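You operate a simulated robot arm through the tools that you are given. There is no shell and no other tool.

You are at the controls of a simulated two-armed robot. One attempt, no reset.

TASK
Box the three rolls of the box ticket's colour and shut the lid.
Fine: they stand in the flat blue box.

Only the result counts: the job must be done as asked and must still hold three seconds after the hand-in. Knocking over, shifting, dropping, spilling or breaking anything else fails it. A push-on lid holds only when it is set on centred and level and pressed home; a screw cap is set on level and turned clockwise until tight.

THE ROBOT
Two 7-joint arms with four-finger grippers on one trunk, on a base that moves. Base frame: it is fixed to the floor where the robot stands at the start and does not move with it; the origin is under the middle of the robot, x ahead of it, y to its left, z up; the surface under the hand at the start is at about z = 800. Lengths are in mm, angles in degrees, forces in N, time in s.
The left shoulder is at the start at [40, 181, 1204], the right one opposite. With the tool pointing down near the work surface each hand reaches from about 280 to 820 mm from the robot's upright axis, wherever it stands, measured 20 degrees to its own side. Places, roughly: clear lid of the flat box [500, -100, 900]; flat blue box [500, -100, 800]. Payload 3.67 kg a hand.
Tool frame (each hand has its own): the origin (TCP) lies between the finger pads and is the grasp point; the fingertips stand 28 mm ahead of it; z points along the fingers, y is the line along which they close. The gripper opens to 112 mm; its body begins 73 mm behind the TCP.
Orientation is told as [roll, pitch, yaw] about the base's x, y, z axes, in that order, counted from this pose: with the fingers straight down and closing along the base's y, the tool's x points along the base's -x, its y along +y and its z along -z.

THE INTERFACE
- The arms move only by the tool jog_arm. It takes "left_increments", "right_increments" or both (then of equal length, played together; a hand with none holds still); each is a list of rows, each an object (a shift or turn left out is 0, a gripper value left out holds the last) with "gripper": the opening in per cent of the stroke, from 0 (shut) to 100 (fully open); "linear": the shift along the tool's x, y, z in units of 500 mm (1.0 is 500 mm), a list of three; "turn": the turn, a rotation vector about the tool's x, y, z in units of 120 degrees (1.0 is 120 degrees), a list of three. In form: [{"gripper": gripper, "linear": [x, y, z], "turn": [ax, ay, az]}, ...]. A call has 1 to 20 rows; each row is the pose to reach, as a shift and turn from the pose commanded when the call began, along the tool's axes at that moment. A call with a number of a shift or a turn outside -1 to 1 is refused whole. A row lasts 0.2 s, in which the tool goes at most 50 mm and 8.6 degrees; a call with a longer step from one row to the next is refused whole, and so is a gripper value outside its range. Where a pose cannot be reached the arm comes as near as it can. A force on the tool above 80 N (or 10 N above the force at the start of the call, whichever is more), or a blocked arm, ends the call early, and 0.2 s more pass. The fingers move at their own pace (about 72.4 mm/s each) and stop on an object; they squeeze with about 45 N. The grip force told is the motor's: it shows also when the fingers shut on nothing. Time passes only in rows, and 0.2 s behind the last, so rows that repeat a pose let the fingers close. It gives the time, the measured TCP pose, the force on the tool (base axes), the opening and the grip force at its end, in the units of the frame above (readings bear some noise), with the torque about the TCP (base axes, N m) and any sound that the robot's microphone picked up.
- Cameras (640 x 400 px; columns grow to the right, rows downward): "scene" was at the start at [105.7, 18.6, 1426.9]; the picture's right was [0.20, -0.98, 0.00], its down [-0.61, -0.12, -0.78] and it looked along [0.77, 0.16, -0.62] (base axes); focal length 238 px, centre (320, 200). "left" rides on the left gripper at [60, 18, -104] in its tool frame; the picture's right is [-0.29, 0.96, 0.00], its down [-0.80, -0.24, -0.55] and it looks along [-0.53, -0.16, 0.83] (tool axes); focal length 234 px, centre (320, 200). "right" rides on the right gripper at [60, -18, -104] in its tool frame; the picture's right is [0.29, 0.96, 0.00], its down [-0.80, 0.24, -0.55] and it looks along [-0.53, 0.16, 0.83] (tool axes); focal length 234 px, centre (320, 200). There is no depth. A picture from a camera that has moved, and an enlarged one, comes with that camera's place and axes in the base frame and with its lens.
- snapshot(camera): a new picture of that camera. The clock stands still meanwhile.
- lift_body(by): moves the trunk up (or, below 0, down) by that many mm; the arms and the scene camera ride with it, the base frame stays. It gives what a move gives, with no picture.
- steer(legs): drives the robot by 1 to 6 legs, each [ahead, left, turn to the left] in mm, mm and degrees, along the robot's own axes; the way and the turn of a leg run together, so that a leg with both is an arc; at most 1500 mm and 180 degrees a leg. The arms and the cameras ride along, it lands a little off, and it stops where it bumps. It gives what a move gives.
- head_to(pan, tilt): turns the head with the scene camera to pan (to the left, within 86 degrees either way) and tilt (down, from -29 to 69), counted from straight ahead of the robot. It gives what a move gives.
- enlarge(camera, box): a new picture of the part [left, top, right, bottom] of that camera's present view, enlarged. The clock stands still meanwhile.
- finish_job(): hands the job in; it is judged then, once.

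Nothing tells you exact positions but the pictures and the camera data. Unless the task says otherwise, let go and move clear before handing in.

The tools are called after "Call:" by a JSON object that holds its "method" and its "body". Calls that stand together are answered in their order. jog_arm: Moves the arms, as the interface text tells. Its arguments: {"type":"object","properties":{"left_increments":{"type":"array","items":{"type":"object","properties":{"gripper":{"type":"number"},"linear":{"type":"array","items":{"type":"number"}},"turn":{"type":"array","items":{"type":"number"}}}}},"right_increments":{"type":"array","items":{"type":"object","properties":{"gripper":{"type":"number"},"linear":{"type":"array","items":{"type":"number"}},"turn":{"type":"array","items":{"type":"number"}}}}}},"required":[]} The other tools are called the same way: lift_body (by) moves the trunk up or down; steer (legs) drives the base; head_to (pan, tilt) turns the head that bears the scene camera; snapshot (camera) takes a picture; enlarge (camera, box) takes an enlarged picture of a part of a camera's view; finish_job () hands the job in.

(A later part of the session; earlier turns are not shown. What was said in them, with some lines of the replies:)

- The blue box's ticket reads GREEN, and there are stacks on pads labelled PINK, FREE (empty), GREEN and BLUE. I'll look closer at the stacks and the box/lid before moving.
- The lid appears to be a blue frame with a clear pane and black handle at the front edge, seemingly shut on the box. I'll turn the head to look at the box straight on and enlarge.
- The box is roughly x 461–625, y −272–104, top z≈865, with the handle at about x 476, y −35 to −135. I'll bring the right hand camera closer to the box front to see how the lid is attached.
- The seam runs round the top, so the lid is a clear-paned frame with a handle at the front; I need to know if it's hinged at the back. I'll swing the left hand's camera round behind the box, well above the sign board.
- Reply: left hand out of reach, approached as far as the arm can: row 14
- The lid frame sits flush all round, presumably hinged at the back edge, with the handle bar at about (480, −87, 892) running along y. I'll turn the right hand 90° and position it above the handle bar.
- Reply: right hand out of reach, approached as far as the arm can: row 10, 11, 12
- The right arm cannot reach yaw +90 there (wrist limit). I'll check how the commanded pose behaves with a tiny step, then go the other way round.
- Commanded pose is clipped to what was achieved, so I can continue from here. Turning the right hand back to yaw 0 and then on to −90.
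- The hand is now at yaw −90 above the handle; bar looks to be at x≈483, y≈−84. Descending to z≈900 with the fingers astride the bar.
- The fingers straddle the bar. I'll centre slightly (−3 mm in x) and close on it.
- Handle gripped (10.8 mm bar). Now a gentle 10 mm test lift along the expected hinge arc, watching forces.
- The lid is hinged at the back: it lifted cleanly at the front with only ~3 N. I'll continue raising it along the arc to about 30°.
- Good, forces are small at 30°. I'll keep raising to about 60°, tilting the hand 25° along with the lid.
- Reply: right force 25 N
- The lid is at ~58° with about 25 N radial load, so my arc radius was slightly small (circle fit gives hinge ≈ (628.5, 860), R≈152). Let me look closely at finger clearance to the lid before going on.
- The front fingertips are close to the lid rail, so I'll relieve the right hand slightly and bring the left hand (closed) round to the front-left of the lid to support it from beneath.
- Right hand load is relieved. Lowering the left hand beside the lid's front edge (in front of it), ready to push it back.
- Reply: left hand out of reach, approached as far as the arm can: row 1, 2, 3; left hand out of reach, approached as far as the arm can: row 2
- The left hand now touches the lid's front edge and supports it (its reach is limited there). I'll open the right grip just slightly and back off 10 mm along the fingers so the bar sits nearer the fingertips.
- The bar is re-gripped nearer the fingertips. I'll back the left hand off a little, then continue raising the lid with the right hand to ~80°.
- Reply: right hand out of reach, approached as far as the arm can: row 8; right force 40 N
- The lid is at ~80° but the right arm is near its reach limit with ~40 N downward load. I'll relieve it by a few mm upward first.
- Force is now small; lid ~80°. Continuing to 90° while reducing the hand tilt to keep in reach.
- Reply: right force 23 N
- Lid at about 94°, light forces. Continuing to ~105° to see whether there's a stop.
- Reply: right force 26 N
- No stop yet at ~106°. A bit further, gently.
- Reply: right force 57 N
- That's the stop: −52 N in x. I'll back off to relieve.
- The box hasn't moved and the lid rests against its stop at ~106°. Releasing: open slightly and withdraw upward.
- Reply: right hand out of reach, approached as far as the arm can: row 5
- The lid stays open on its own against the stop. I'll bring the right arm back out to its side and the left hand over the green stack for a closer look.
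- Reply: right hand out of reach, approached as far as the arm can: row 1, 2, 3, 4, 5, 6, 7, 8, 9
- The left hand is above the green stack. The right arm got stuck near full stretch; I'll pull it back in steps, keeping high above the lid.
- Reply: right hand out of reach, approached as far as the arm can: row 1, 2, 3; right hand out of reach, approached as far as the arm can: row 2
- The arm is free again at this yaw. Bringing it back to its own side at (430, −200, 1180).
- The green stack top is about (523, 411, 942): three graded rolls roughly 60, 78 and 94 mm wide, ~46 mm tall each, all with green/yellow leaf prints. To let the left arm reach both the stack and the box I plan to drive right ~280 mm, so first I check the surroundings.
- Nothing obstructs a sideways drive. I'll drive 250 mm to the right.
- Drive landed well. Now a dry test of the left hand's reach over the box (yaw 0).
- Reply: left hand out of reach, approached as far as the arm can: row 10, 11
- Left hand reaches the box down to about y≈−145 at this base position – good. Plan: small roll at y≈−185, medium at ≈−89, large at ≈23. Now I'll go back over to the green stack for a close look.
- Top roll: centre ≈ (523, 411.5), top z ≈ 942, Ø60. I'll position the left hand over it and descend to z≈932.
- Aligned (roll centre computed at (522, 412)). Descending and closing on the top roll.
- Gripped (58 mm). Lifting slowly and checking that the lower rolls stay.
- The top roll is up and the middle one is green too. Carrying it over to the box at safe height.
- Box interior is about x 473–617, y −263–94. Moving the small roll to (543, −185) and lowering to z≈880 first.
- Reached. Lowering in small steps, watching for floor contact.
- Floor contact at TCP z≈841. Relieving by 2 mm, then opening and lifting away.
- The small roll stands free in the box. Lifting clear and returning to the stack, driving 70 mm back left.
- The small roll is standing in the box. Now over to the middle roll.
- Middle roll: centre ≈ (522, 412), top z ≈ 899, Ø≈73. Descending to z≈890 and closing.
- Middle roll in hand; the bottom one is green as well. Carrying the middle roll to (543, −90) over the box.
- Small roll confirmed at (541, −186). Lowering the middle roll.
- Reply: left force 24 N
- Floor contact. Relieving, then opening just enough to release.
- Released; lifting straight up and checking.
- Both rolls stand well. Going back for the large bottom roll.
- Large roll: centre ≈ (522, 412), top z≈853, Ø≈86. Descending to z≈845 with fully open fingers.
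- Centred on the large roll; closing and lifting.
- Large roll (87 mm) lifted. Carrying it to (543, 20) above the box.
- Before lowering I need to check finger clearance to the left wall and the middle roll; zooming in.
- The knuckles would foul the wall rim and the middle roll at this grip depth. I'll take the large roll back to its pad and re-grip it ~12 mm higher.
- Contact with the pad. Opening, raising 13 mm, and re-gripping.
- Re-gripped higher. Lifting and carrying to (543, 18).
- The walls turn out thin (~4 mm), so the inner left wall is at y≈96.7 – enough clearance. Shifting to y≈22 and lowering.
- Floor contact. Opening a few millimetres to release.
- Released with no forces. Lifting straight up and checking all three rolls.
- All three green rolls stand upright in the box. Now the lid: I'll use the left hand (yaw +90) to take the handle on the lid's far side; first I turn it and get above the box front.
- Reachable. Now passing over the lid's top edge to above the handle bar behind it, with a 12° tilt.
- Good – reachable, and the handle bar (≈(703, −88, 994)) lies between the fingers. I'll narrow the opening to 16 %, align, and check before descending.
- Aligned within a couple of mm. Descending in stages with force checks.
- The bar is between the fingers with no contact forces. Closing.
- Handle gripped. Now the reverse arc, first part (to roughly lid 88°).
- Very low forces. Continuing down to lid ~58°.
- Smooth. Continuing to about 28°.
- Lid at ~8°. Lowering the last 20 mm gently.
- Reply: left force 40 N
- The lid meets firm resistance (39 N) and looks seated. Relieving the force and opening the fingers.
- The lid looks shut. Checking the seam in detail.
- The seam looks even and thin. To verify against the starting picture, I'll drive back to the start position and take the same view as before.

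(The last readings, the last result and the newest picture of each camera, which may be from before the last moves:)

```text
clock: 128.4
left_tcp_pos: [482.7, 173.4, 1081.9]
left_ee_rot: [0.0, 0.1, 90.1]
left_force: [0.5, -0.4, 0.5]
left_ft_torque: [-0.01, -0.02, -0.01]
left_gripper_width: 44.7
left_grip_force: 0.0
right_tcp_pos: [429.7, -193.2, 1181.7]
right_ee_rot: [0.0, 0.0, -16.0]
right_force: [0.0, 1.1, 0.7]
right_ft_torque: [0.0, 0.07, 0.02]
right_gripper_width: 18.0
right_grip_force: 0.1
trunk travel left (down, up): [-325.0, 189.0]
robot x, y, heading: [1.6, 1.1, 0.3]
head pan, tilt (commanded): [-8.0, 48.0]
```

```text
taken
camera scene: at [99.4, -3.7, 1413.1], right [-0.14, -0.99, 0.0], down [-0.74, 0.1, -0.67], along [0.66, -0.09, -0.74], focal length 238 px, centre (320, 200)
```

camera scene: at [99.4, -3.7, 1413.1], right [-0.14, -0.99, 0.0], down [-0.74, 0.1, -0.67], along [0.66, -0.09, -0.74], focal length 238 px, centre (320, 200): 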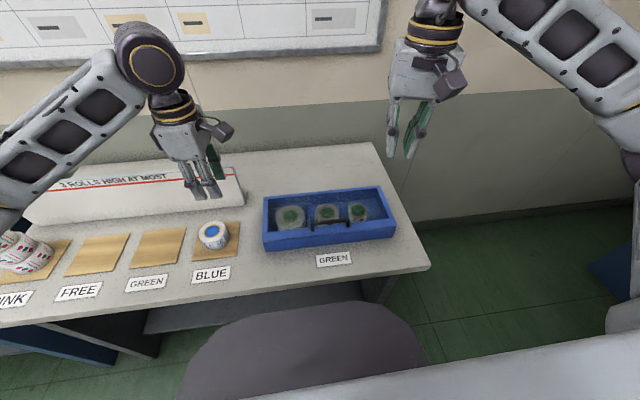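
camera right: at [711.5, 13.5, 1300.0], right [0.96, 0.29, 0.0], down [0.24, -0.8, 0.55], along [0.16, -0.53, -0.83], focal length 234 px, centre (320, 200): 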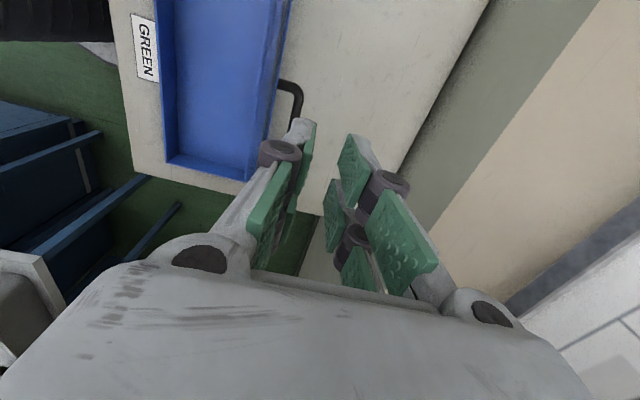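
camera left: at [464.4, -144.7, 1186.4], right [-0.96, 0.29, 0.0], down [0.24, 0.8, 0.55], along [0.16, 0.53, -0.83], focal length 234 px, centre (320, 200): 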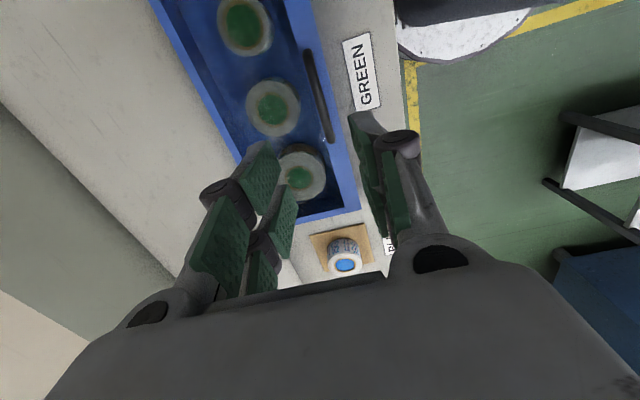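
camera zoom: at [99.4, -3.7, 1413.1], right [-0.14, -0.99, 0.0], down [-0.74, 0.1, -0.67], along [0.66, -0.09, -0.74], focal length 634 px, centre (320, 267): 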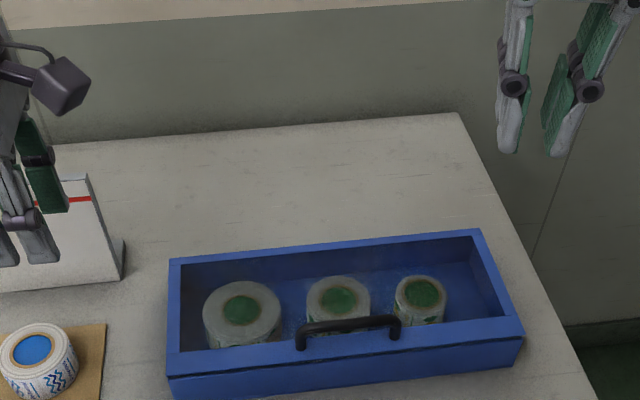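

The lid sits at exactly the same height as at the start (same image rows), so it is fully shut and the box hasn't moved. A last check of the remaining stacks before hand-in.

Call:
{"method": "head_to", "body": {"pan": 11.5, "tilt": 38.4}}

Call:
{"method": "snapshot", "body": {"camera": "scene"}}

Call:
{"method": "enlarge", "body": {"camera": "scene", "box": [80, 180, 320, 330]}}

```text
clock: 129.2
left_tcp_pos: [482.9, 172.8, 1081.7]
left_ee_rot: [0.0, 0.0, 90.1]
left_force: [0.7, -0.2, 0.1]
left_ft_torque: [-0.03, 0.0, -0.01]
left_gripper_width: 44.9
left_grip_force: 0.1
right_tcp_pos: [430.5, -193.0, 1183.1]
right_ee_rot: [0.0, -0.1, -16.1]
right_force: [0.4, -0.3, 0.6]
right_ft_torque: [0.01, -0.02, 0.01]
right_gripper_width: 17.9
right_grip_force: 0.0
trunk travel left (down, up): [-325.0, 189.0]
robot x, y, heading: [-0.2, 4.3, -0.1]
head pan, tilt (commanded): [11.5, 38.4]
```

```text
taken
camera scene: at [105.7, 24.5, 1426.9], right [0.2, -0.98, 0.0], down [-0.61, -0.12, -0.78], along [0.77, 0.16, -0.62], focal length 238 px, centre (320, 200)
```

scene: 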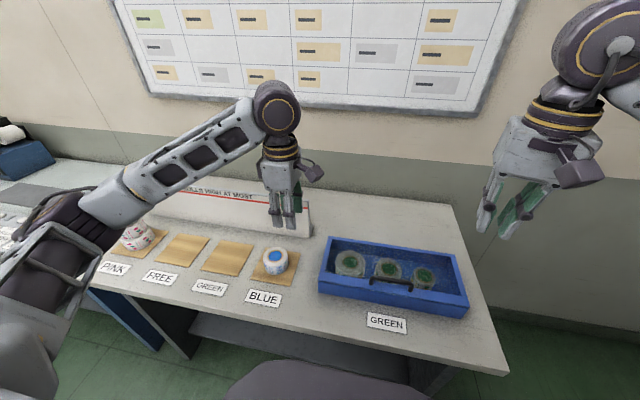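

```text
2.67 times, centred on (200, 255) of scene
camera zoom: at [105.7, 24.5, 1426.9], right [0.2, -0.98, 0.0], down [-0.61, -0.12, -0.78], along [0.77, 0.16, -0.62], focal length 634 px, centre (640, 53)
```

zoom: 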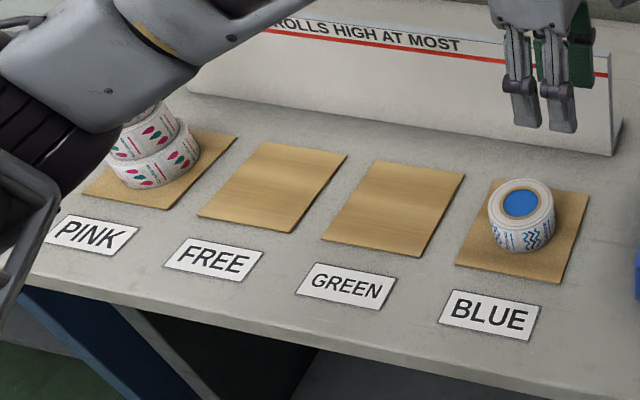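

Call:
{"method": "snapshot", "body": {"camera": "left"}}

Call:
{"method": "enlarge", "body": {"camera": "left", "box": [240, 80, 440, 260]}}

```text
taken
camera left: at [464.4, 112.1, 1186.3], right [-0.96, 0.29, 0.0], down [0.24, 0.8, 0.55], along [0.16, 0.53, -0.83], focal length 234 px, centre (320, 200)
```

left: 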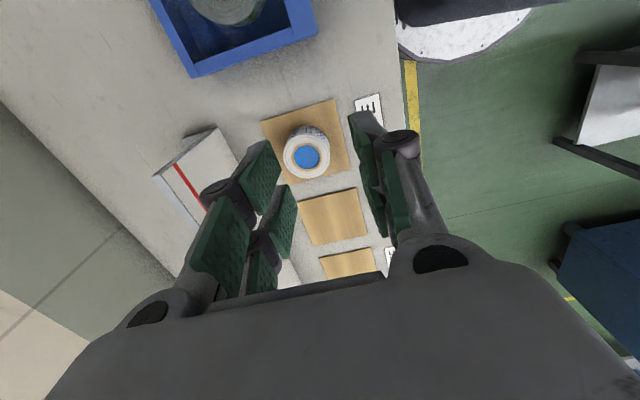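

```text
2.22 times, centred on (340, 170) of left
camera zoom: at [464.4, 112.1, 1186.3], right [-0.96, 0.29, 0.0], down [0.24, 0.8, 0.55], along [0.16, 0.53, -0.83], focal length 520 px, centre (276, 267)
```

zoom: 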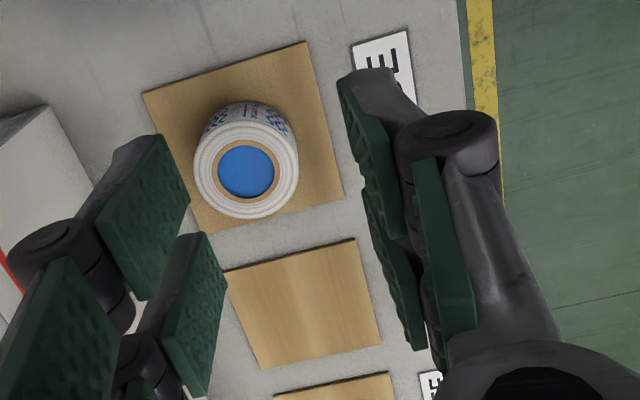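

I see the three green rolls standing in the flat blue box with the lid down at its starting height. The blue roll and the visible part of the pink stack are where they were. Both hands are empty and clear, so I'm handing in.

Call:
{"method": "finish_job", "body": {}}

```text
The job is handed in.
```

The three green rolls are standing upright in the flat blue box and the lid is shut. I handed the job in; no verdict has come back yet.

- **Rolls:** all three came off the GREEN pad, and each one showed the green core and green-and-yellow leaf print as I lifted it.
- **Lid:** it met firm resistance at about 39 N when pressed. Seen from the same camera position as at the start, it sits at the same height within about 1 mm. The box has not moved.
- **Everything else:** the blue roll is where it was. The top of the pink stack was hidden behind the left arm in my last picture. Its two lower rolls are in place, and nothing I did came near it.

Both hands are empty and clear of the box and stacks. The robot is back within about 6 mm of where it started.
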